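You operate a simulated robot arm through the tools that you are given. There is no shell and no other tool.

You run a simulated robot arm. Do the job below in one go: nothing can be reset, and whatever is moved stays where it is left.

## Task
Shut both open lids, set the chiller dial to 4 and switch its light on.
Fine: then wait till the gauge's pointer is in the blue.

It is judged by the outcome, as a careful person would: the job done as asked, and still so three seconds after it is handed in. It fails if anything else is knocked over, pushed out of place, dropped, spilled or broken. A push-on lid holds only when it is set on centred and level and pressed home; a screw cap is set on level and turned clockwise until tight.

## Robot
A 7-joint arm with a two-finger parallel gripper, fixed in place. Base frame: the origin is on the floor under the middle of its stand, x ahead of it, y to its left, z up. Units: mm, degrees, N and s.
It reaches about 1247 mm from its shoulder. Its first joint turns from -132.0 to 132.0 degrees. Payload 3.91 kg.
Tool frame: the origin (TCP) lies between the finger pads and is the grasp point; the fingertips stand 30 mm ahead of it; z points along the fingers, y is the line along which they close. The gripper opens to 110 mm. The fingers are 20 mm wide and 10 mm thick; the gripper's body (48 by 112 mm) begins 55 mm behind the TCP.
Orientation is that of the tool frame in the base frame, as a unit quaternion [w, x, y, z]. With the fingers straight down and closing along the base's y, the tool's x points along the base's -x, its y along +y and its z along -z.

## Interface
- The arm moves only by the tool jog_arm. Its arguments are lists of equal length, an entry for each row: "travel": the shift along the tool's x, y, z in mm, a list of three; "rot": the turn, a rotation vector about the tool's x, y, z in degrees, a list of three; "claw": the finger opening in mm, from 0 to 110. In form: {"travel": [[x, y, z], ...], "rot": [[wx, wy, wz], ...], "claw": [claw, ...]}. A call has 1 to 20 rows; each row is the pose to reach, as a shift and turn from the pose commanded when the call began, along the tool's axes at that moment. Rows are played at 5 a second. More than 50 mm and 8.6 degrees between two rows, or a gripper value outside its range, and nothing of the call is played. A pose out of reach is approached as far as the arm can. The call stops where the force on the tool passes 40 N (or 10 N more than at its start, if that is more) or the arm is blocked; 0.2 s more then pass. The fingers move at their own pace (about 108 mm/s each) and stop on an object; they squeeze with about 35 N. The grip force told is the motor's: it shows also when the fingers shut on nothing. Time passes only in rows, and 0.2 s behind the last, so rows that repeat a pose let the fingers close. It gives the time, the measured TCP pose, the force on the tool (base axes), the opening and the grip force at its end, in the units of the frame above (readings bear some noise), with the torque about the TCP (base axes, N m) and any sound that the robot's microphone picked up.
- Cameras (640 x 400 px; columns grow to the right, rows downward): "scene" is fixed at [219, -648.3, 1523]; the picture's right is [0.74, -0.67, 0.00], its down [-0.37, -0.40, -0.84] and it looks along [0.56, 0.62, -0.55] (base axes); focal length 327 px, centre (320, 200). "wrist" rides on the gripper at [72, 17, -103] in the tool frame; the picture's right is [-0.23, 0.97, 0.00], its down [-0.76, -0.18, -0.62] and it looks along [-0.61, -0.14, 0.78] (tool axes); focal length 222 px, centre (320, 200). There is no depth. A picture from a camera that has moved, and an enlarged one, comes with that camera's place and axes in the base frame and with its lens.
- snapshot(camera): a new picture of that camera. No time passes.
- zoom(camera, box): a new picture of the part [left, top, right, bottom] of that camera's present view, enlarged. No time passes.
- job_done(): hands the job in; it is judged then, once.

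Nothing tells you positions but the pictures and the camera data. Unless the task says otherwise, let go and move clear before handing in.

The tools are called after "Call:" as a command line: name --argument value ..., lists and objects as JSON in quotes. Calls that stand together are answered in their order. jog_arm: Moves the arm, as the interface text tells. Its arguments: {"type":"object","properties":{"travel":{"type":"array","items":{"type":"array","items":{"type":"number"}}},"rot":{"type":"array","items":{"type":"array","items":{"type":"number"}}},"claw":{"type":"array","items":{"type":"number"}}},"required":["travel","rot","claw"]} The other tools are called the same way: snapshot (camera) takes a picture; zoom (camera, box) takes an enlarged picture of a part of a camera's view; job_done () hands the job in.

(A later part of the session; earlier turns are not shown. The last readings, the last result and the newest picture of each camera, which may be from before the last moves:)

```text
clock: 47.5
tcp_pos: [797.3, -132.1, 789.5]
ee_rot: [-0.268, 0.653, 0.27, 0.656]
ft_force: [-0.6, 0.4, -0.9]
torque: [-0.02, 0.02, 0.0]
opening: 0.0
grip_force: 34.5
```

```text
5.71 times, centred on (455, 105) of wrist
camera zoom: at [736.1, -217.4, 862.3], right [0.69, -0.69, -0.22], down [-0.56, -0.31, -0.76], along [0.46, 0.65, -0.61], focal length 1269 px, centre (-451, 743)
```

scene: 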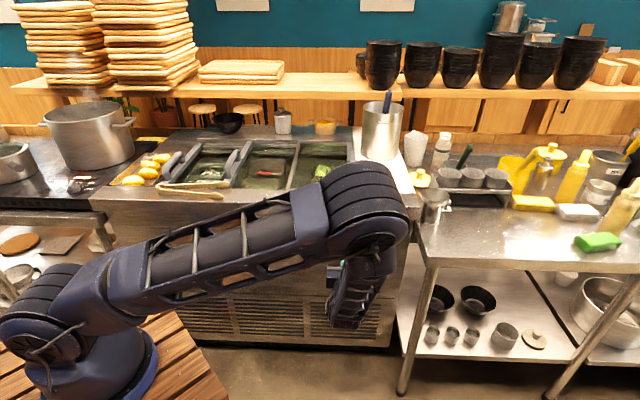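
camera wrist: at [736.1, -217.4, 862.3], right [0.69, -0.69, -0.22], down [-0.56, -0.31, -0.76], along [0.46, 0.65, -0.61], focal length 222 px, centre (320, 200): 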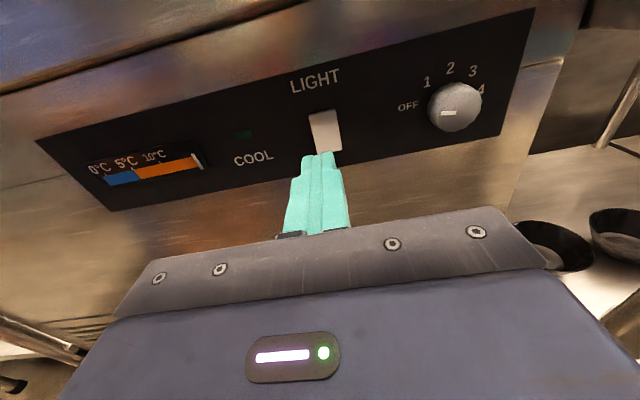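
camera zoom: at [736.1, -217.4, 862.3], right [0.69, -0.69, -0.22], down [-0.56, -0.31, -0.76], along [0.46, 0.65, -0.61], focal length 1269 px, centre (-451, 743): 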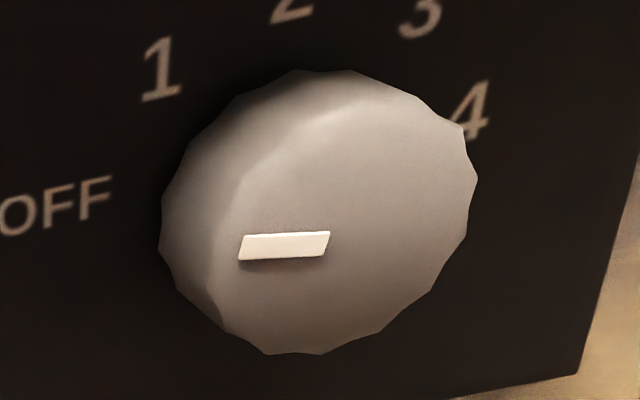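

I'll line up with the top half of the light switch, bring the fingertips near it, then press gently.

Call:
jog_arm --travel '[[-4, 0, 25], [-7, 0, 50], [-7, 0, 75]]' --rot '[[0, 0, 0], [0, 0, 0], [0, 0, 0]]' --claw '[0, 0, 0]'

Call:
snapshot --camera "wrist"

Call:
snapshot --camera "scene"

Call:
zoom --camera "wrist" --box '[260, 60, 400, 200]'

```text
clock: 48.3
tcp_pos: [847.9, -79.8, 783.1]
ee_rot: [-0.268, 0.652, 0.27, 0.656]
ft_force: [-0.6, -0.1, -0.1]
torque: [0.03, -0.03, 0.04]
opening: 0.1
grip_force: 35.0
```

```text
taken
camera wrist: at [786.7, -165.4, 856.0], right [0.69, -0.69, -0.22], down [-0.56, -0.31, -0.76], along [0.46, 0.65, -0.6], focal length 222 px, centre (320, 200)
```

wrist: 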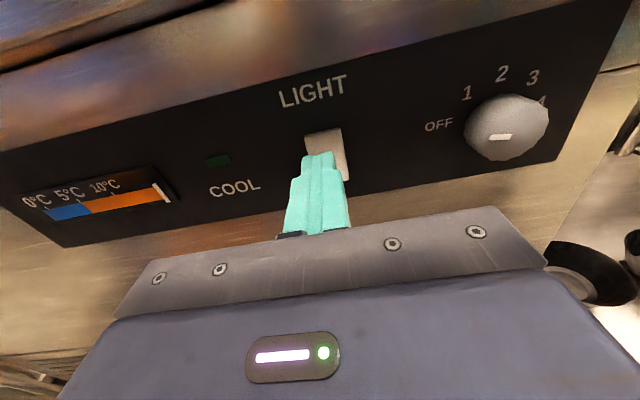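

```text
taken
```

scene: 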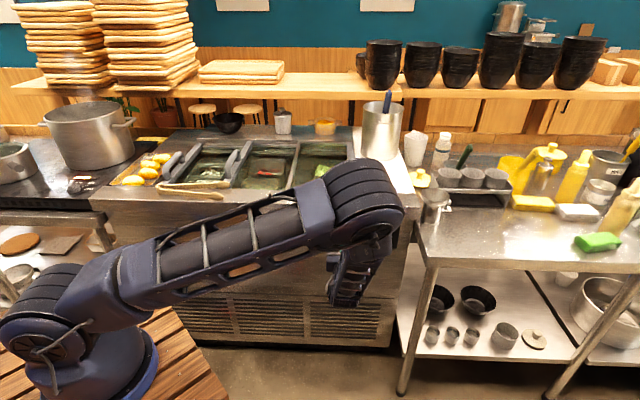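

```text
2.86 times, centred on (330, 130) of wrist
camera zoom: at [786.7, -165.4, 856.0], right [0.69, -0.69, -0.22], down [-0.56, -0.31, -0.76], along [0.46, 0.65, -0.6], focal length 635 px, centre (291, 400)
```

zoom: 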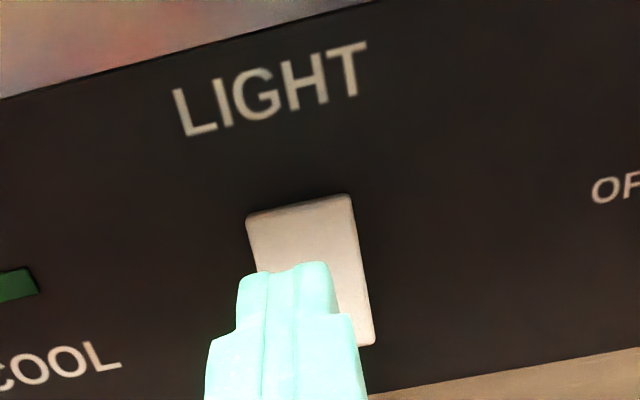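

Call:
jog_arm --travel '[[0, 4, 8], [0, 4, 14], [0, 4, 18], [0, 4, 20]]' --rot '[[0, 0, 0], [0, 0, 0], [0, 0, 0], [0, 0, 0]]' --claw '[0, 0, 0, 0]'

Call:
zoom --camera "wrist" --box '[260, 60, 400, 200]'

```text
clock: 49.3
tcp_pos: [867.6, -68.0, 784.3]
ee_rot: [-0.268, 0.652, 0.27, 0.656]
ft_force: [0.2, 0.0, 0.4]
torque: [0.0, -0.07, -0.02]
opening: 0.0
grip_force: 35.2
```

```text
2.86 times, centred on (330, 130) of wrist
camera zoom: at [806.3, -152.5, 856.4], right [0.69, -0.69, -0.22], down [-0.56, -0.31, -0.76], along [0.46, 0.65, -0.6], focal length 635 px, centre (291, 400)
```

zoom: 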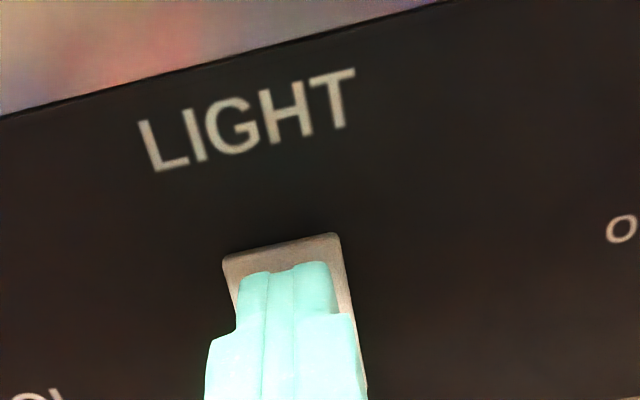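

Call:
jog_arm --travel '[[0, 0, 2], [0, 0, 4], [0, 0, 6]]' --rot '[[0, 0, 0], [0, 0, 0], [0, 0, 0]]' --claw '[0, 0, 0]'

Call:
zoom --camera "wrist" --box '[260, 60, 400, 200]'

```text
clock: 50.1
tcp_pos: [872.1, -64.6, 784.7]
ee_rot: [-0.269, 0.652, 0.27, 0.656]
ft_force: [-0.5, -0.3, 0.2]
torque: [-0.01, -0.02, -0.02]
opening: 0.1
grip_force: 34.5
```

```text
2.86 times, centred on (330, 130) of wrist
camera zoom: at [810.7, -149.1, 856.3], right [0.69, -0.69, -0.22], down [-0.56, -0.31, -0.76], along [0.46, 0.65, -0.6], focal length 635 px, centre (291, 400)
```

zoom: 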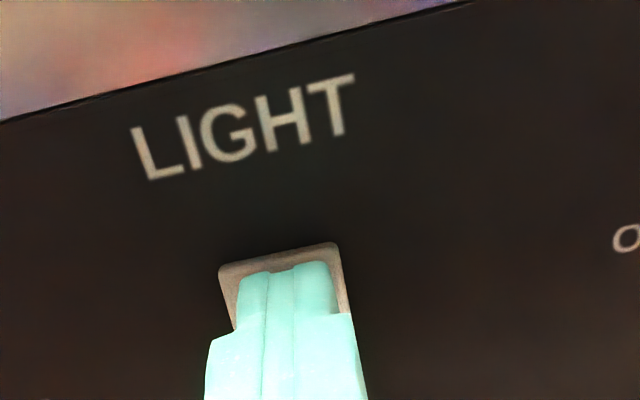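

Call:
jog_arm --travel '[[0, 0, 2], [0, 0, 4]]' --rot '[[0, 0, 0], [0, 0, 0]]' --claw '[0, 0]'

Call:
zoom --camera "wrist" --box '[260, 60, 400, 200]'

Call:
zoom --camera "scene" --box '[150, 110, 360, 220]'

```text
clock: 50.7
tcp_pos: [874.5, -61.8, 784.5]
ee_rot: [-0.269, 0.653, 0.27, 0.655]
ft_force: [-17.3, -13.2, 5.1]
torque: [-0.08, -0.04, 0.11]
opening: 0.2
grip_force: 34.9
```

```text
2.86 times, centred on (330, 130) of wrist
camera zoom: at [812.4, -146.8, 856.6], right [0.69, -0.69, -0.22], down [-0.56, -0.31, -0.76], along [0.46, 0.65, -0.6], focal length 635 px, centre (291, 400)
```

zoom: 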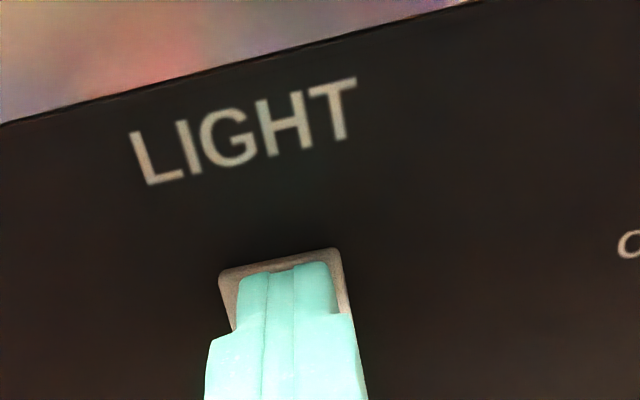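

```text
3.05 times, centred on (255, 165) of scene
camera zoom: at [219.0, -648.3, 1523.0], right [0.74, -0.67, 0.0], down [-0.37, -0.4, -0.84], along [0.56, 0.62, -0.55], focal length 997 px, centre (518, 307)
```

zoom: 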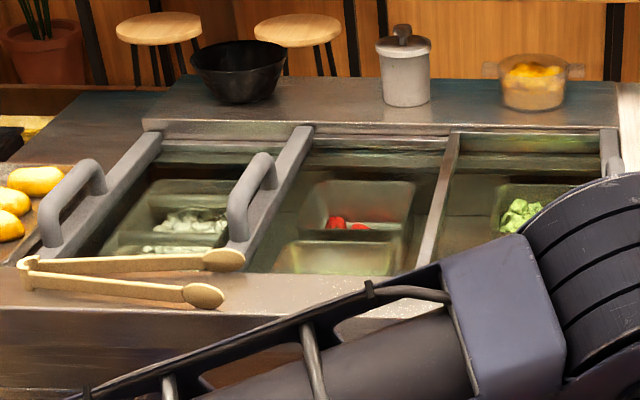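

Call:
jog_arm --travel '[[0, 0, -15], [0, 0, -40], [20, 0, -80]]' --rot '[[0, 0, 0], [0, 0, 0], [0, 0, 0]]' --claw '[0, 0, 0]'

Call:
snapshot --camera "wrist"

Call:
zoom --camera "wrist" --box '[285, 90, 365, 160]'

Call:
zoom --camera "scene" --box '[150, 110, 360, 220]'

```text
clock: 51.5
tcp_pos: [817.5, -116.0, 802.0]
ee_rot: [-0.269, 0.652, 0.27, 0.656]
ft_force: [0.6, 0.1, 0.0]
torque: [0.01, -0.03, -0.01]
opening: 0.3
grip_force: 34.8
```

```text
taken
camera wrist: at [755.6, -200.6, 875.0], right [0.69, -0.69, -0.22], down [-0.56, -0.31, -0.76], along [0.46, 0.65, -0.6], focal length 222 px, centre (320, 200)
```

wrist: 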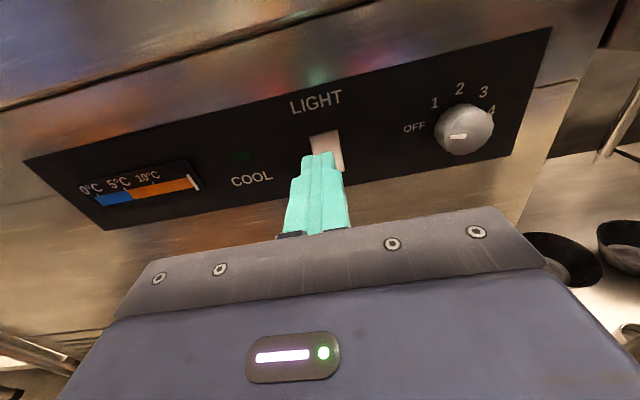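

```text
5.71 times, centred on (325, 125) of wrist
camera zoom: at [755.6, -200.6, 875.0], right [0.69, -0.69, -0.22], down [-0.56, -0.31, -0.76], along [0.46, 0.65, -0.6], focal length 1269 px, centre (291, 629)
```

zoom: 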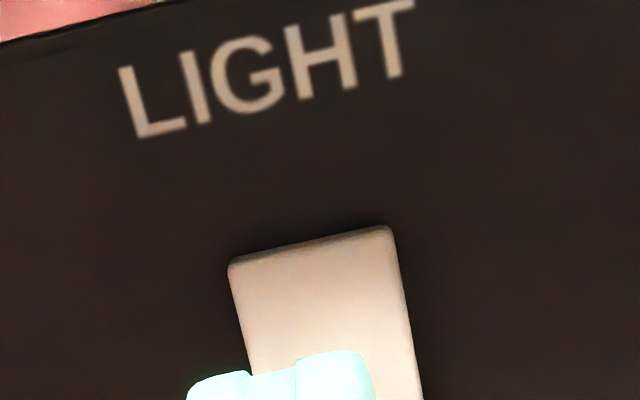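

```text
3.05 times, centred on (255, 165) of scene
camera zoom: at [219.0, -648.3, 1523.0], right [0.74, -0.67, 0.0], down [-0.37, -0.4, -0.84], along [0.56, 0.62, -0.55], focal length 997 px, centre (518, 307)
```

zoom: 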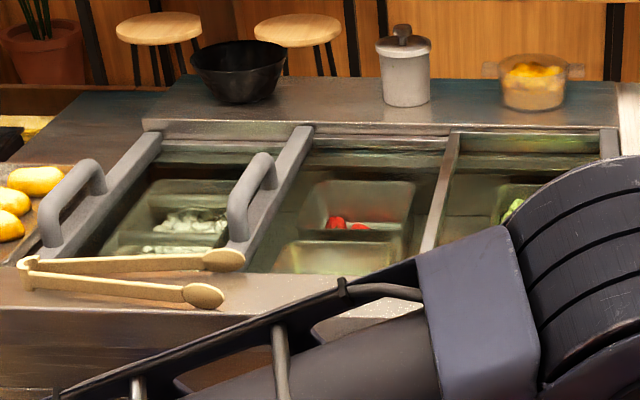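

Call:
jog_arm --travel '[[-12.5, -3, -25.6]]' --rot '[[0, 0, 0]]' --claw '[0]'

Call:
zoom --camera "wrist" --box '[295, 95, 355, 160]'

Call:
snapshot --camera "wrist"

```text
clock: 51.9
tcp_pos: [798.7, -133.2, 792.2]
ee_rot: [-0.269, 0.652, 0.27, 0.655]
ft_force: [-0.5, 1.1, -0.3]
torque: [-0.01, -0.01, -0.01]
opening: 0.0
grip_force: 34.8
```

```text
6.15 times, centred on (325, 128) of wrist
camera zoom: at [736.3, -217.8, 864.1], right [0.69, -0.69, -0.22], down [-0.56, -0.31, -0.76], along [0.46, 0.65, -0.6], focal length 1367 px, centre (289, 646)
```

zoom: 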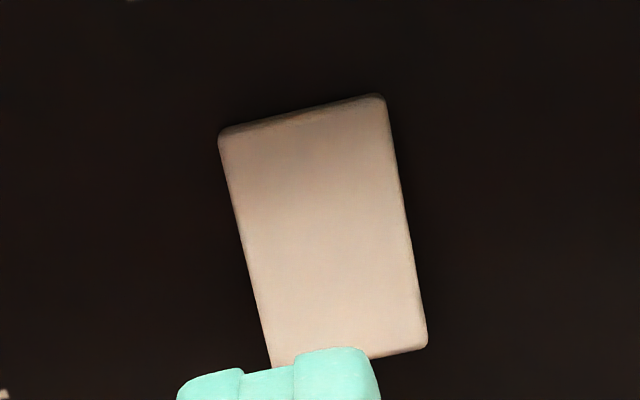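

```text
taken
camera wrist: at [736.3, -217.8, 864.1], right [0.69, -0.69, -0.22], down [-0.56, -0.31, -0.76], along [0.46, 0.65, -0.6], focal length 222 px, centre (320, 200)
```

wrist: 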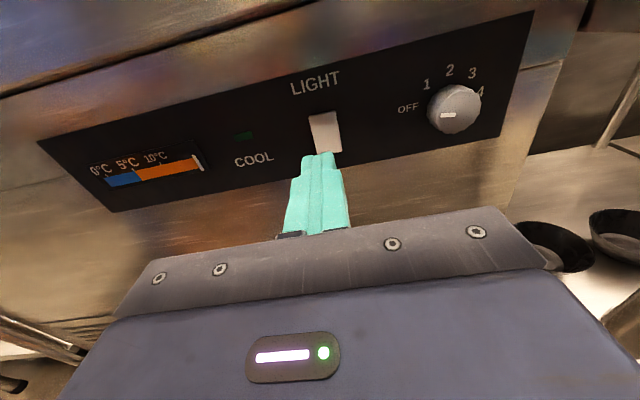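

Pressing the top half met a firm surface and nothing changed, so that side seems to be the one already in. I'll try the bottom half.

Call:
jog_arm --travel '[[-18, 0, 25], [-35, 0, 50], [-35, 0, 75], [-35, 0, 88], [-35, 0, 94]]' --rot '[[0, 0, 0], [0, 0, 0], [0, 0, 0], [0, 0, 0], [0, 0, 0]]' --claw '[0, 0, 0, 0, 0]'

Call:
zoom --camera "wrist" --box '[240, 40, 420, 200]'

```text
clock: 53.1
tcp_pos: [864.0, -66.8, 755.3]
ee_rot: [-0.269, 0.652, 0.27, 0.655]
ft_force: [0.7, -0.5, 0.1]
torque: [0.02, 0.0, -0.01]
opening: 0.2
grip_force: 35.2
```

```text
2.50 times, centred on (330, 120) of wrist
camera zoom: at [802.4, -150.7, 828.1], right [0.69, -0.69, -0.22], down [-0.56, -0.31, -0.76], along [0.46, 0.65, -0.6], focal length 555 px, centre (295, 400)
```

zoom: 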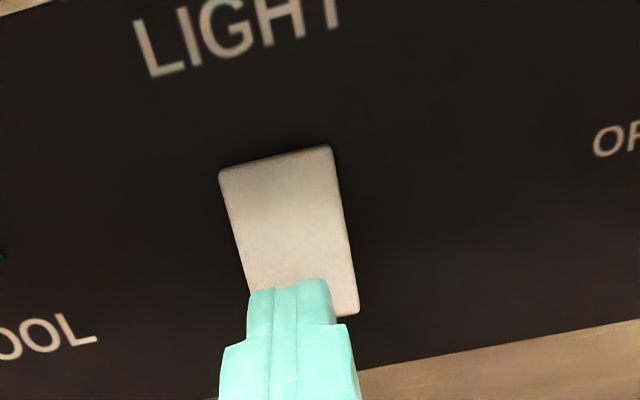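

Call:
jog_arm --travel '[[0, 0, 2], [0, 0, 4], [0, 0, 6]]' --rot '[[0, 0, 0], [0, 0, 0], [0, 0, 0]]' --claw '[0, 0, 0]'

Call:
zoom --camera "wrist" --box '[240, 40, 420, 200]'

Call:
zoom --camera "scene" --box '[150, 110, 360, 220]'

```text
clock: 53.9
tcp_pos: [870.2, -61.5, 757.1]
ee_rot: [-0.269, 0.652, 0.271, 0.656]
ft_force: [0.0, -0.5, -0.3]
torque: [-0.03, -0.03, 0.02]
opening: 0.2
grip_force: 35.1
```

```text
2.50 times, centred on (330, 120) of wrist
camera zoom: at [807.5, -147.0, 828.9], right [0.69, -0.69, -0.22], down [-0.56, -0.31, -0.76], along [0.46, 0.65, -0.6], focal length 555 px, centre (295, 400)
```

zoom: 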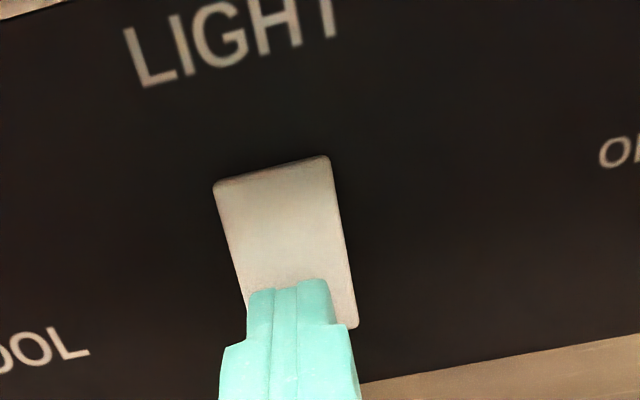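

```text
3.05 times, centred on (255, 165) of scene
camera zoom: at [219.0, -648.3, 1523.0], right [0.74, -0.67, 0.0], down [-0.37, -0.4, -0.84], along [0.56, 0.62, -0.55], focal length 997 px, centre (518, 307)
```

zoom: 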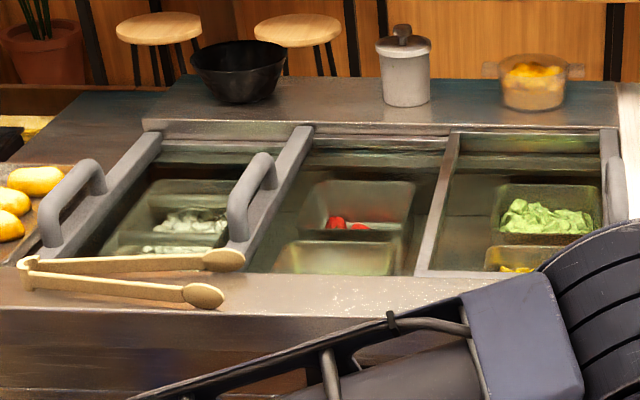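

Call:
jog_arm --travel '[[0, 0, 1.5], [0, 0, 3], [0, 0, 4.5]]' --rot '[[0, 0, 0], [0, 0, 0], [0, 0, 0]]' --claw '[0, 0, 0]'

Call:
zoom --camera "wrist" --box '[240, 40, 420, 200]'

Call:
zoom --camera "scene" --box '[150, 110, 360, 220]'

```text
clock: 54.7
tcp_pos: [871.5, -59.5, 756.6]
ee_rot: [-0.269, 0.653, 0.27, 0.655]
ft_force: [-11.7, -6.8, -3.8]
torque: [-0.13, -0.15, 0.08]
opening: 0.0
grip_force: 34.8
heard: click
```

```text
2.50 times, centred on (330, 120) of wrist
camera zoom: at [809.9, -145.0, 829.3], right [0.69, -0.69, -0.22], down [-0.56, -0.31, -0.76], along [0.46, 0.65, -0.61], focal length 555 px, centre (295, 400)
```

zoom: 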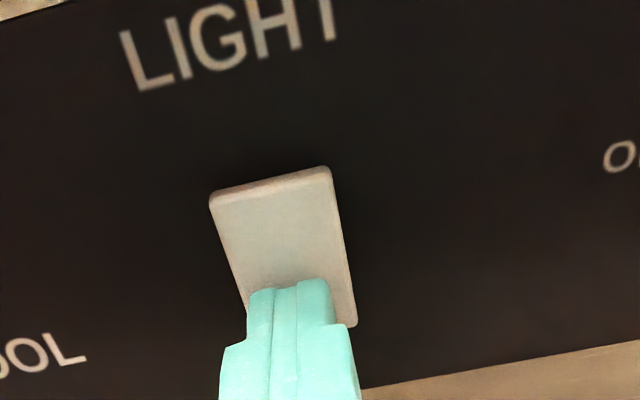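

```text
3.05 times, centred on (255, 165) of scene
camera zoom: at [219.0, -648.3, 1523.0], right [0.74, -0.67, 0.0], down [-0.37, -0.4, -0.84], along [0.56, 0.62, -0.55], focal length 997 px, centre (518, 307)
```

zoom: 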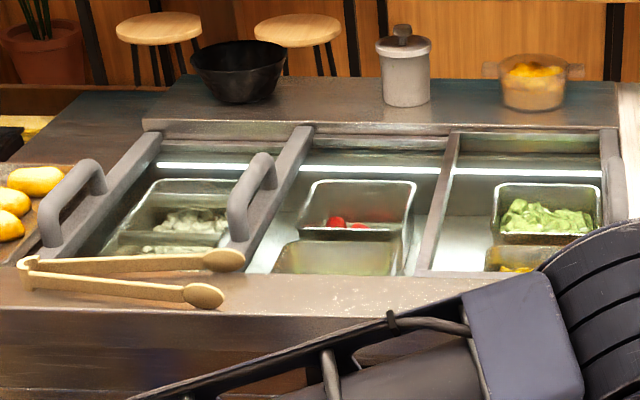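

The switch clicked and the chiller's interior light is on. Next I'll back off and line up in front of the knob.

Call:
jog_arm --travel '[[0, 0, -35], [0, 0, -70], [5, 40, -70], [10, 80, -70], [15, 124, -70]]' --rot '[[0, 0, 0], [0, 0, 0], [0, 0, 0], [0, 0, 0], [0, 0, 0]]' --claw '[0, 0, 0, 30, 70]'

Call:
snapshot --camera "wrist"

Call:
snapshot --camera "scene"

Call:
zoom --camera "wrist" --box '[240, 40, 420, 200]'

```text
clock: 55.9
tcp_pos: [911.4, -194.0, 771.8]
ee_rot: [-0.269, 0.652, 0.27, 0.655]
ft_force: [-0.7, -0.5, -0.1]
torque: [-0.02, -0.01, 0.02]
opening: 69.9
grip_force: 0.0
```

```text
taken
camera wrist: at [849.7, -279.0, 844.5], right [0.69, -0.69, -0.22], down [-0.56, -0.31, -0.76], along [0.46, 0.65, -0.6], focal length 222 px, centre (320, 200)
```

wrist: 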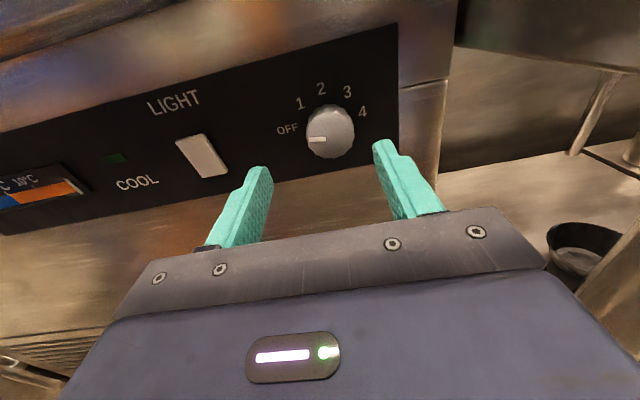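

```text
taken
```

scene: 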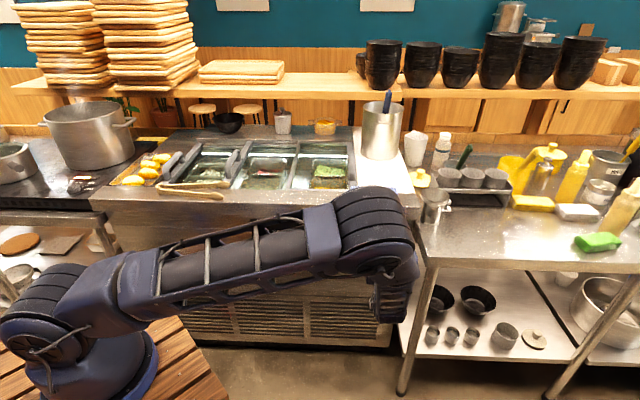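

```text
2.50 times, centred on (330, 120) of wrist
camera zoom: at [849.7, -279.0, 844.5], right [0.69, -0.69, -0.22], down [-0.56, -0.31, -0.76], along [0.46, 0.65, -0.6], focal length 555 px, centre (295, 400)
```

zoom: 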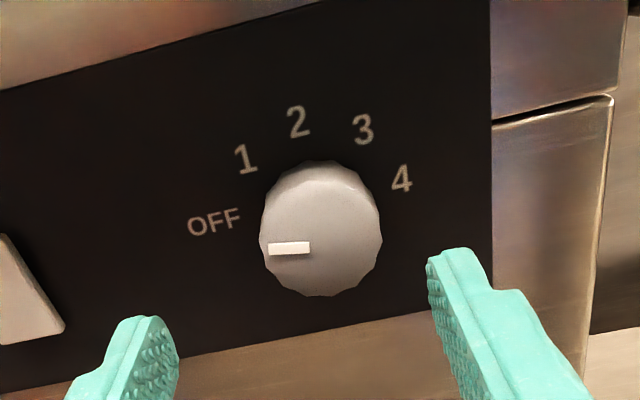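

The light is on. The labels fit a circle with 40° steps, centred at e1≈790, z≈771, with OFF at -80° and 4 at +80°. The knob stands proud to e2≈577. I'll centre on it and roll the tool back so the fingers close vertically, ready for a two-grip clockwise turn.

Call:
jog_arm --travel '[[-0.3, 2, 0], [-0.6, 4, 0], [-1, 6, 0], [-1.3, 8.5, 0], [-1.3, 8.5, 0], [-1.3, 8.5, 0], [-1.3, 8.5, 0], [-1.3, 8.5, 0], [-1.3, 8.5, 0], [-1.3, 8.5, 0], [-1.3, 8.5, 0], [-1.3, 8.5, 0]]' --rot '[[0, 0, -7.5], [0, 0, -15], [0, 0, -22.5], [0, 0, -30], [0, 0, -37.5], [0, 0, -45], [0, 0, -52.5], [0, 0, -60], [0, 0, -67.5], [0, 0, -75], [0, 0, -82.5], [0, 0, -90]]' --claw '[70, 70, 70, 70, 70, 70, 70, 70, 70, 70, 70, 70]'

Call:
snapshot --camera "wrist"

Call:
snapshot --camera "scene"

```text
clock: 58.5
tcp_pos: [915.1, -203.6, 769.4]
ee_rot: [0.274, 0.27, 0.652, 0.653]
ft_force: [0.4, -0.4, 0.2]
torque: [0.0, -0.01, 0.0]
opening: 69.9
grip_force: 0.0
```

```text
taken
camera wrist: at [791.0, -225.1, 786.8], right [0.15, -0.16, 0.98], down [0.1, -0.98, -0.18], along [0.98, 0.12, -0.14], focal length 222 px, centre (320, 200)
```

wrist: 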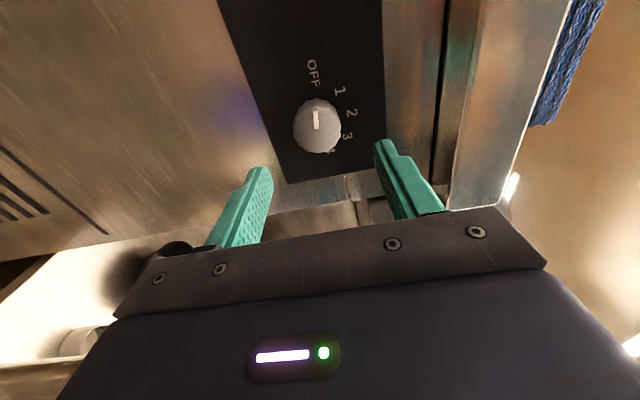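

```text
taken
```

scene: 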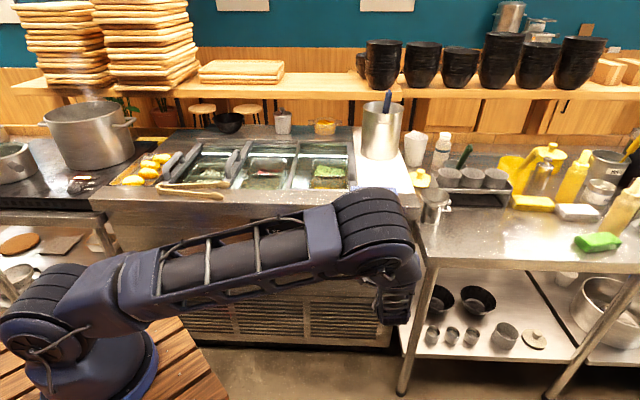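

Call:
zoom --camera "wrist" --box '[260, 70, 400, 190]'

```text
3.33 times, centred on (330, 130) of wrist
camera zoom: at [791.0, -225.1, 786.8], right [0.15, -0.16, 0.98], down [0.1, -0.98, -0.18], along [0.98, 0.12, -0.14], focal length 740 px, centre (287, 433)
```

zoom: 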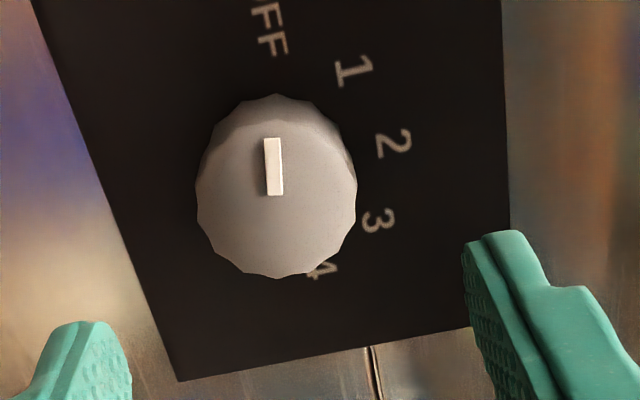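

The panel refines to e2≈614, and the knob to e1≈789.6, z≈767.7, with its face at e2≈590. I'll correct slightly and move in around the knob.

Call:
jog_arm --travel '[[0.7, -0.8, 20], [1.4, -1.7, 40], [1.4, -1.7, 58], [1.4, -1.7, 68], [1.4, -1.7, 74]]' --rot '[[0, 0, 0], [0, 0, 0], [0, 0, 0], [0, 0, 0], [0, 0, 0]]' --claw '[70, 70, 70, 70, 70]'

Call:
snapshot --camera "wrist"

Call:
zoom --camera "wrist" --box '[220, 100, 420, 240]'

```text
clock: 59.7
tcp_pos: [966.0, -150.5, 769.8]
ee_rot: [0.273, 0.27, 0.652, 0.654]
ft_force: [-0.2, -0.6, -0.6]
torque: [0.0, -0.01, 0.0]
opening: 69.9
grip_force: 0.0
```

```text
taken
camera wrist: at [841.9, -171.6, 786.4], right [0.16, -0.16, 0.97], down [0.1, -0.98, -0.18], along [0.98, 0.12, -0.14], focal length 222 px, centre (320, 200)
```

wrist: 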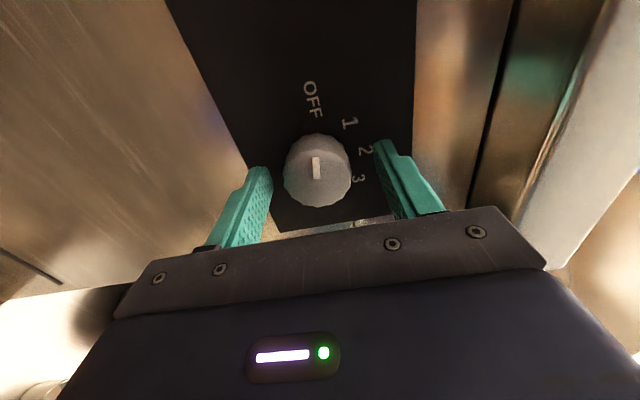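

```text
2.86 times, centred on (320, 170) of wrist
camera zoom: at [841.9, -171.6, 786.4], right [0.16, -0.16, 0.97], down [0.1, -0.98, -0.18], along [0.98, 0.12, -0.14], focal length 635 px, centre (320, 286)
```

zoom: 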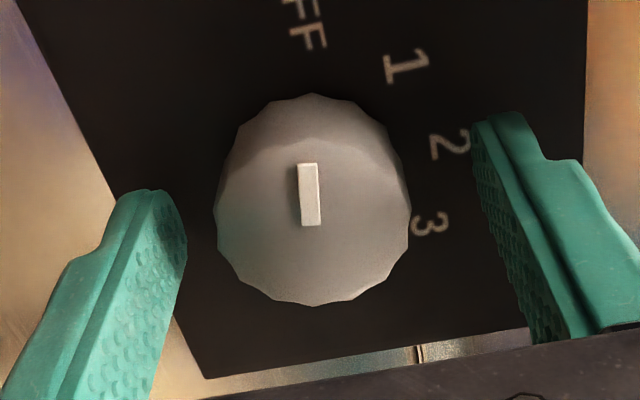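

Call:
jog_arm --travel '[[-1, -1.7, 0], [-1, -1.7, 0], [-1, -1.7, 0]]' --rot '[[0, 0, 0], [0, 0, 0], [0, 0, 0]]' --claw '[30, 30, 30]'

Call:
zoom --camera "wrist" --box '[220, 100, 420, 240]'

```text
clock: 60.5
tcp_pos: [965.7, -149.5, 768.3]
ee_rot: [0.274, 0.27, 0.651, 0.654]
ft_force: [-9.9, 0.4, 2.5]
torque: [0.08, -0.09, 0.35]
opening: 41.3
grip_force: 44.9
```

```text
2.86 times, centred on (320, 170) of wrist
camera zoom: at [842.2, -171.8, 784.6], right [0.16, -0.16, 0.97], down [0.1, -0.98, -0.18], along [0.98, 0.12, -0.14], focal length 635 px, centre (320, 286)
```

zoom: 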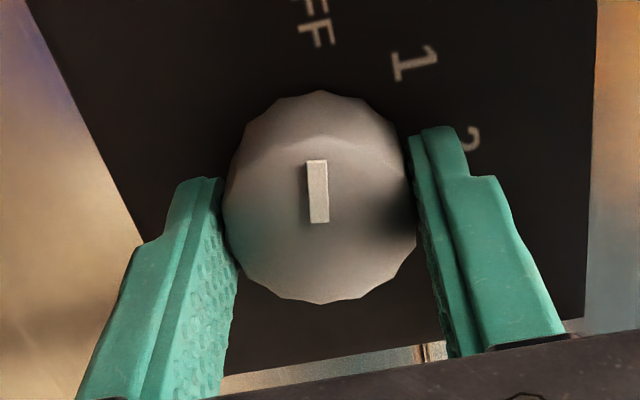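

The knob is gripped. I'll start turning clockwise.

Call:
jog_arm --travel '[[0, 0, 0], [0, 0, 0], [0, 0, 0], [0, 0, 0]]' --rot '[[0, 0, 6], [0, 0, 12], [0, 0, 18], [0, 0, 24]]' --claw '[30, 30, 30, 30]'

Call:
snapshot --camera "wrist"

Call:
zoom --camera "wrist" --box '[220, 60, 420, 240]'

```text
clock: 61.5
tcp_pos: [966.3, -150.9, 768.0]
ee_rot: [0.13, 0.4, 0.582, 0.696]
ft_force: [-31.2, 3.4, 3.5]
torque: [0.03, -0.06, 0.44]
opening: 41.2
grip_force: 45.3
```

```text
taken
camera wrist: at [851.4, -181.3, 812.9], right [0.42, -0.43, 0.8], down [0.0, -0.88, -0.47], along [0.91, 0.2, -0.37], focal length 222 px, centre (320, 200)
```

wrist: 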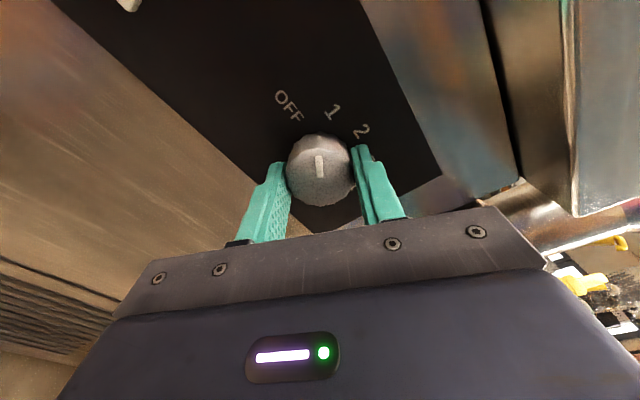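

```text
2.22 times, centred on (320, 150) of wrist
camera zoom: at [851.4, -181.3, 812.9], right [0.42, -0.43, 0.8], down [0.0, -0.88, -0.47], along [0.91, 0.2, -0.37], focal length 494 px, centre (320, 311)
```

zoom: 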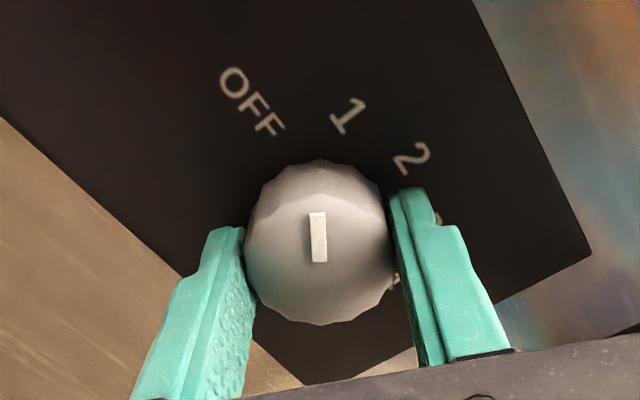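

Call:
jog_arm --travel '[[1.8, -0.8, -1.5], [1.8, -0.8, -1.5], [1.8, -0.8, -1.5], [1.8, -0.8, -1.5]]' --rot '[[0, 0, 0], [0, 0, 6], [0, 0, 12], [0, 0, 18]]' --claw '[30, 30, 30, 30]'

Call:
zoom --camera "wrist" --box '[220, 60, 420, 240]'

```text
clock: 62.5
tcp_pos: [965.5, -149.6, 768.6]
ee_rot: [0.021, 0.486, 0.512, 0.708]
ft_force: [30.6, 12.4, -1.7]
torque: [-0.3, 0.25, -0.65]
opening: 41.3
grip_force: 44.6
```

```text
2.22 times, centred on (320, 150) of wrist
camera zoom: at [863.0, -193.0, 829.0], right [0.57, -0.58, 0.57], down [-0.12, -0.76, -0.64], along [0.81, 0.3, -0.51], focal length 494 px, centre (320, 311)
```

zoom: 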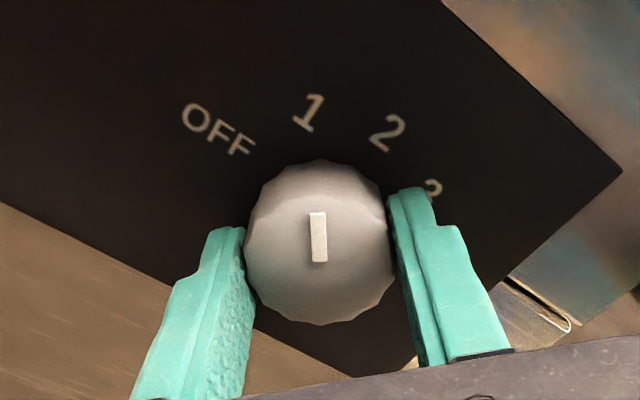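

Call:
jog_arm --travel '[[-0.5, 0.5, 0.9], [-0.5, 0.5, 0.9], [-0.5, 0.5, 0.9], [-0.5, 0.5, 0.9]]' --rot '[[0, 0, 0], [0, 0, 6], [0, 0, 12], [0, 0, 18]]' --claw '[30, 30, 30, 30]'

Call:
zoom --camera "wrist" --box '[220, 60, 420, 240]'

```text
clock: 63.5
tcp_pos: [965.7, -150.2, 767.8]
ee_rot: [-0.091, 0.56, 0.429, 0.703]
ft_force: [6.1, -1.0, 10.7]
torque: [-0.08, 0.07, -0.51]
opening: 41.2
grip_force: 45.4
```

```text
2.22 times, centred on (320, 150) of wrist
camera zoom: at [877.8, -208.1, 839.3], right [0.67, -0.68, 0.29], down [-0.28, -0.6, -0.75], along [0.68, 0.42, -0.59], focal length 494 px, centre (320, 311)
```

zoom: 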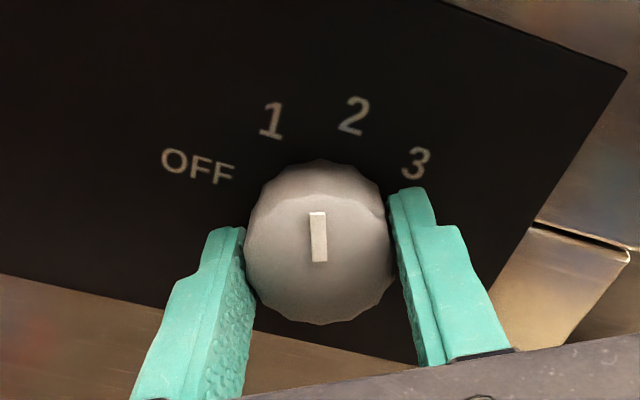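

Call:
jog_arm --travel '[[0, 0, 0], [0, 0, 0], [0, 0, 0], [0, 0, 0], [0, 0, 0]]' --rot '[[0, 0, 6], [0, 0, 12], [0, 0, 18], [0, 0, 24], [0, 0, 30]]' --claw '[30, 30, 30, 30, 30]'

Call:
zoom --camera "wrist" --box '[220, 60, 420, 240]'

Call:
snapshot --camera "scene"

```text
clock: 64.7
tcp_pos: [967.0, -150.9, 767.9]
ee_rot: [-0.268, 0.652, 0.269, 0.656]
ft_force: [0.3, -9.8, 18.9]
torque: [0.29, -0.23, -0.07]
opening: 41.5
grip_force: 44.9
```

```text
2.22 times, centred on (320, 150) of wrist
camera zoom: at [904.9, -235.4, 840.6], right [0.69, -0.69, -0.22], down [-0.56, -0.31, -0.76], along [0.46, 0.65, -0.6], focal length 494 px, centre (320, 311)
```

zoom: 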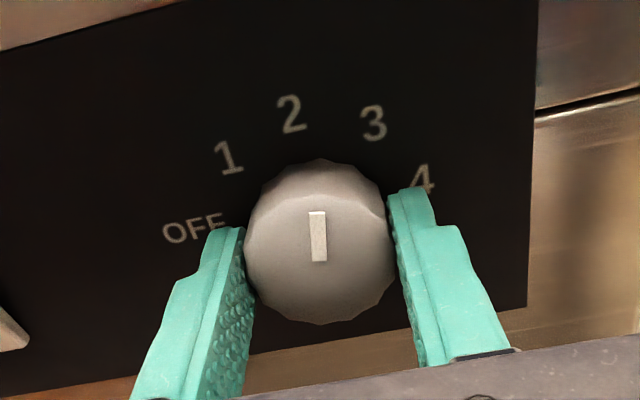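

```text
taken
```

scene: 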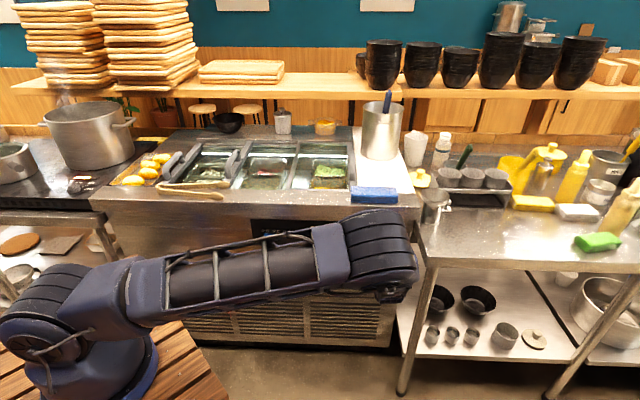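

Call:
jog_arm --travel '[[0.8, 0, 0], [0.8, 0, 0], [0.8, 0, 0], [0.8, 0, 0]]' --rot '[[0, 0, 0], [0, 0, 6], [0, 0, 12], [0, 0, 18]]' --claw '[30, 30, 30, 30]'

Call:
zoom --camera "wrist" --box '[220, 60, 420, 240]'

```text
clock: 65.7
tcp_pos: [966.2, -150.6, 768.2]
ee_rot: [-0.369, 0.687, 0.165, 0.604]
ft_force: [5.4, -10.7, 6.7]
torque: [-0.62, 0.6, -0.26]
opening: 41.3
grip_force: 45.3
```

```text
2.22 times, centred on (320, 150) of wrist
camera zoom: at [920.2, -250.7, 832.1], right [0.6, -0.61, -0.51], down [-0.72, -0.15, -0.67], along [0.33, 0.78, -0.53], focal length 494 px, centre (320, 311)
```

zoom: 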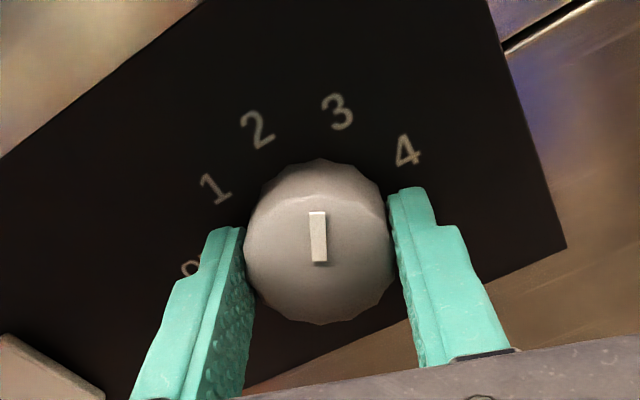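

Call:
jog_arm --travel '[[0, 0, 0], [0, 0, 0], [0, 0, 0], [0, 0, 0]]' --rot '[[0, 0, 6], [0, 0, 12], [0, 0, 18], [0, 0, 24]]' --claw '[30, 30, 30, 30]'

Call:
zoom --camera "wrist" --box '[220, 60, 420, 240]'

Call:
snapshot --camera "scene"

```text
clock: 66.7
tcp_pos: [966.9, -148.8, 767.8]
ee_rot: [-0.485, 0.706, 0.018, 0.515]
ft_force: [5.4, -10.2, -5.0]
torque: [0.04, 0.02, -0.51]
opening: 41.3
grip_force: 45.2
```

```text
2.22 times, centred on (320, 150) of wrist
camera zoom: at [936.4, -266.9, 810.9], right [0.41, -0.41, -0.82], down [-0.89, 0.02, -0.45], along [0.2, 0.91, -0.35], focal length 494 px, centre (320, 311)
```

zoom: 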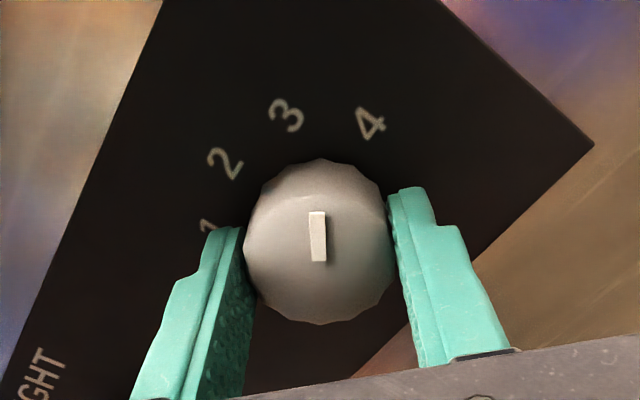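

```text
taken
```

scene: 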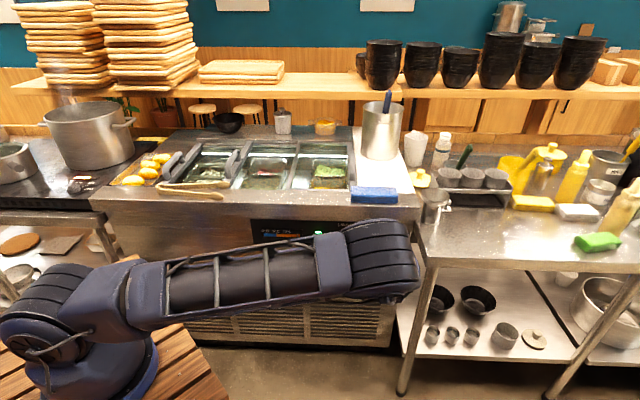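

Call:
jog_arm --travel '[[0, 0, 0], [0, 0, 0], [0, 0, 0], [0, 0, 0]]' --rot '[[0, 0, 6], [0, 0, 12], [0, 0, 18], [0, 0, 24]]' --claw '[30, 30, 30, 30]'

Call:
zoom --camera "wrist" --box '[220, 60, 420, 240]'

```text
clock: 67.7
tcp_pos: [967.5, -151.2, 768.2]
ee_rot: [-0.583, 0.694, -0.13, 0.403]
ft_force: [16.1, -14.6, -0.3]
torque: [-0.23, 0.23, -0.18]
opening: 41.3
grip_force: 45.3
```

```text
2.22 times, centred on (320, 150) of wrist
camera zoom: at [944.8, -275.3, 782.3], right [0.14, -0.13, -0.98], down [-0.98, 0.11, -0.15], along [0.13, 0.99, -0.12], focal length 494 px, centre (320, 311)
```

zoom: 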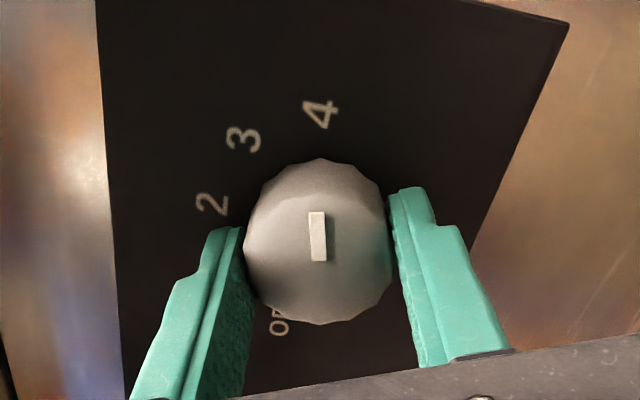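

Call:
jog_arm --travel '[[0, 0, 0], [0, 0, 0]]' --rot '[[0, 0, 2], [0, 0, 4]]' --claw '[30, 30]'

Call:
zoom --camera "wrist" --box '[220, 60, 420, 240]'

```text
clock: 68.3
tcp_pos: [965.7, -150.2, 768.3]
ee_rot: [-0.597, 0.689, -0.153, 0.383]
ft_force: [-7.7, -22.4, 5.1]
torque: [-0.02, -0.39, -0.62]
opening: 41.4
grip_force: 44.7
```

```text
2.22 times, centred on (320, 150) of wrist
camera zoom: at [945.5, -275.9, 777.1], right [0.09, -0.08, -0.99], down [-0.99, 0.11, -0.1], along [0.12, 0.99, -0.07], focal length 494 px, centre (320, 311)
```

zoom: 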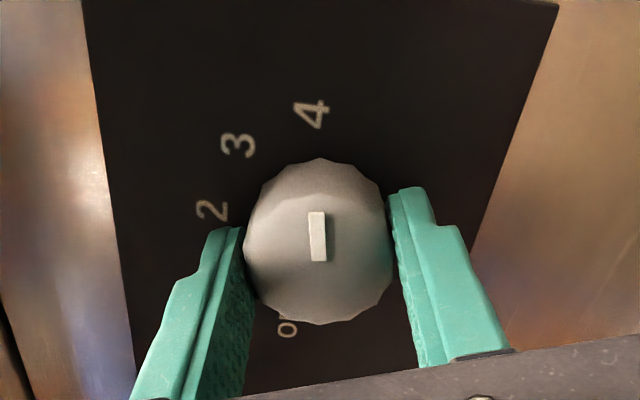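

The pointer now lines up with the 4. I'll release and back straight out.

Call:
jog_arm --travel '[[0, 0, 0], [0, 0, 0], [0, 0, 0], [0, 0, -15], [0, 0, -45], [0, 0, -85]]' --rot '[[0, 0, 0], [0, 0, 0], [0, 0, 0], [0, 0, 0], [0, 0, 0], [0, 0, 0]]' --claw '[75, 75, 75, 75, 75, 75]'

Call:
snapshot --camera "wrist"

Call:
zoom --camera "wrist" --box '[240, 60, 400, 190]'

Call:
snapshot --camera "scene"

```text
clock: 69.7
tcp_pos: [901.4, -211.5, 764.9]
ee_rot: [-0.596, 0.689, -0.153, 0.383]
ft_force: [-0.5, 0.5, 0.2]
torque: [0.0, 0.02, 0.02]
opening: 74.9
grip_force: 0.1
```

```text
taken
camera wrist: at [880.0, -335.5, 774.8], right [0.09, -0.08, -0.99], down [-0.99, 0.11, -0.1], along [0.12, 0.99, -0.07], focal length 222 px, centre (320, 200)
```

wrist: 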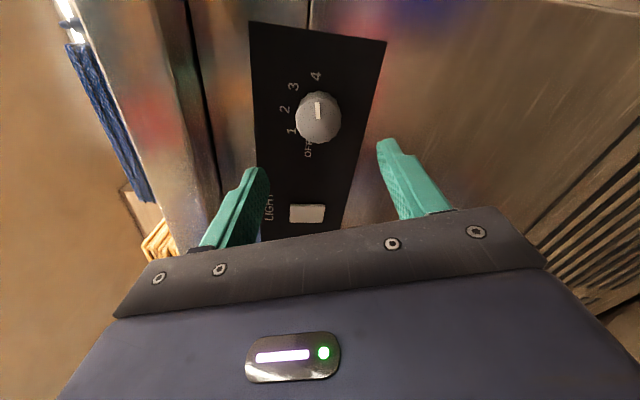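

```text
3.08 times, centred on (320, 125) of wrist
camera zoom: at [880.0, -335.5, 774.8], right [0.09, -0.08, -0.99], down [-0.99, 0.11, -0.1], along [0.12, 0.99, -0.07], focal length 684 px, centre (320, 431)
```

zoom: 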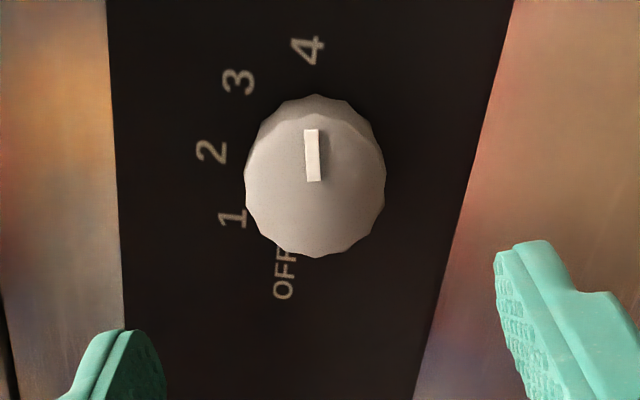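

```text
taken
```

scene: 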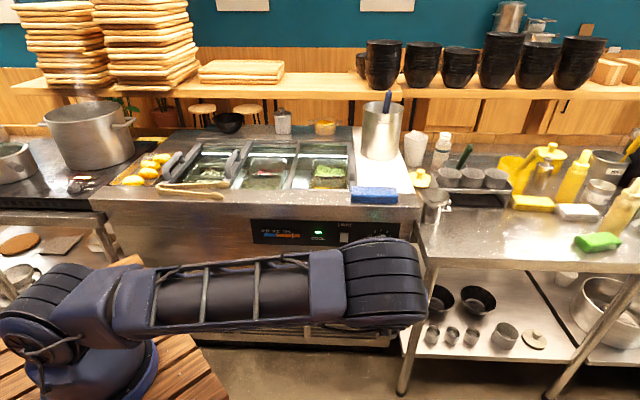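

The dial is at 4 and the COOL lamp is lit. I'll retreat clear of the panel and roll the tool back to a view where I can watch the gauge.

Call:
jog_arm --travel '[[0, 0, -20], [0, 0, -40], [-3, -18, -55], [-6, -36, -70], [-9, -54, -80], [-12, -72, -80], [-15, -90, -80], [-17, -108, -80], [-19, -124, -80]]' --rot '[[0, 0, -7], [0, 0, -14], [0, 0, -22], [0, 0, -30], [0, 0, -38], [0, 0, -46], [0, 0, -54], [0, 0, -62], [0, 0, -70]]' --claw '[75, 60, 40, 20, 0, 0, 0, 0, 0]'

Call:
snapshot --camera "wrist"

Call:
snapshot --camera "scene"

Call:
zoom --camera "wrist" --box '[110, 100, 430, 220]'

```text
clock: 71.7
tcp_pos: [807.5, -224.6, 877.2]
ee_rot: [-0.268, 0.652, 0.271, 0.655]
ft_force: [-0.5, 0.1, -0.2]
torque: [-0.01, 0.01, 0.01]
opening: 0.0
grip_force: 35.1
```

```text
taken
camera wrist: at [745.9, -308.6, 950.8], right [0.69, -0.69, -0.22], down [-0.56, -0.31, -0.76], along [0.46, 0.65, -0.61], focal length 222 px, centre (320, 200)
```

wrist: 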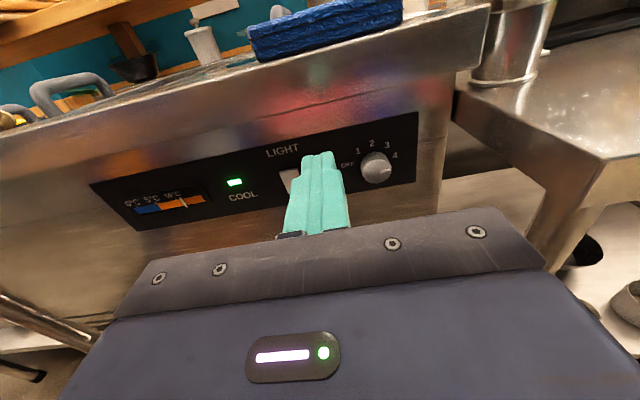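

```text
taken
```

scene: 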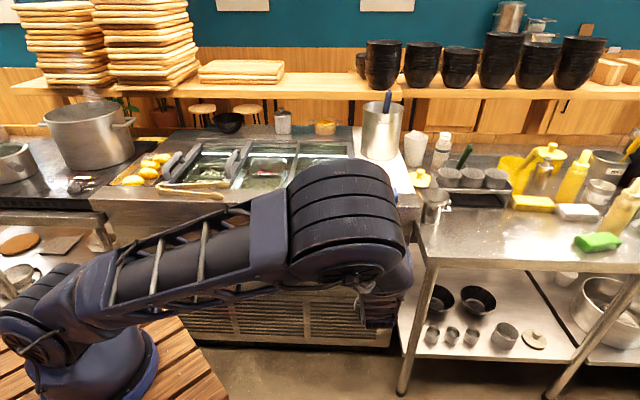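

```text
2.00 times, centred on (270, 160) of wrist
camera zoom: at [745.9, -308.6, 950.8], right [0.69, -0.69, -0.22], down [-0.56, -0.31, -0.76], along [0.46, 0.65, -0.61], focal length 444 px, centre (420, 280)
```

zoom: 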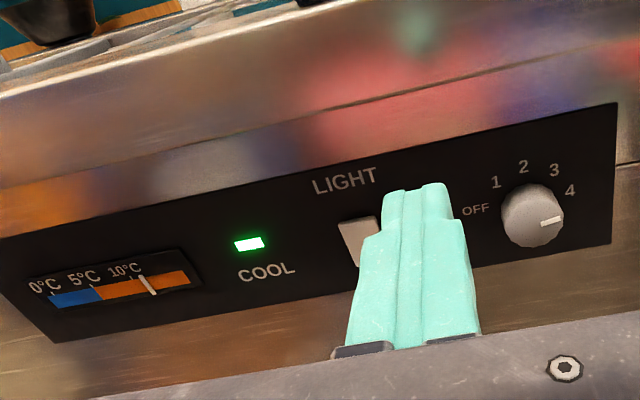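

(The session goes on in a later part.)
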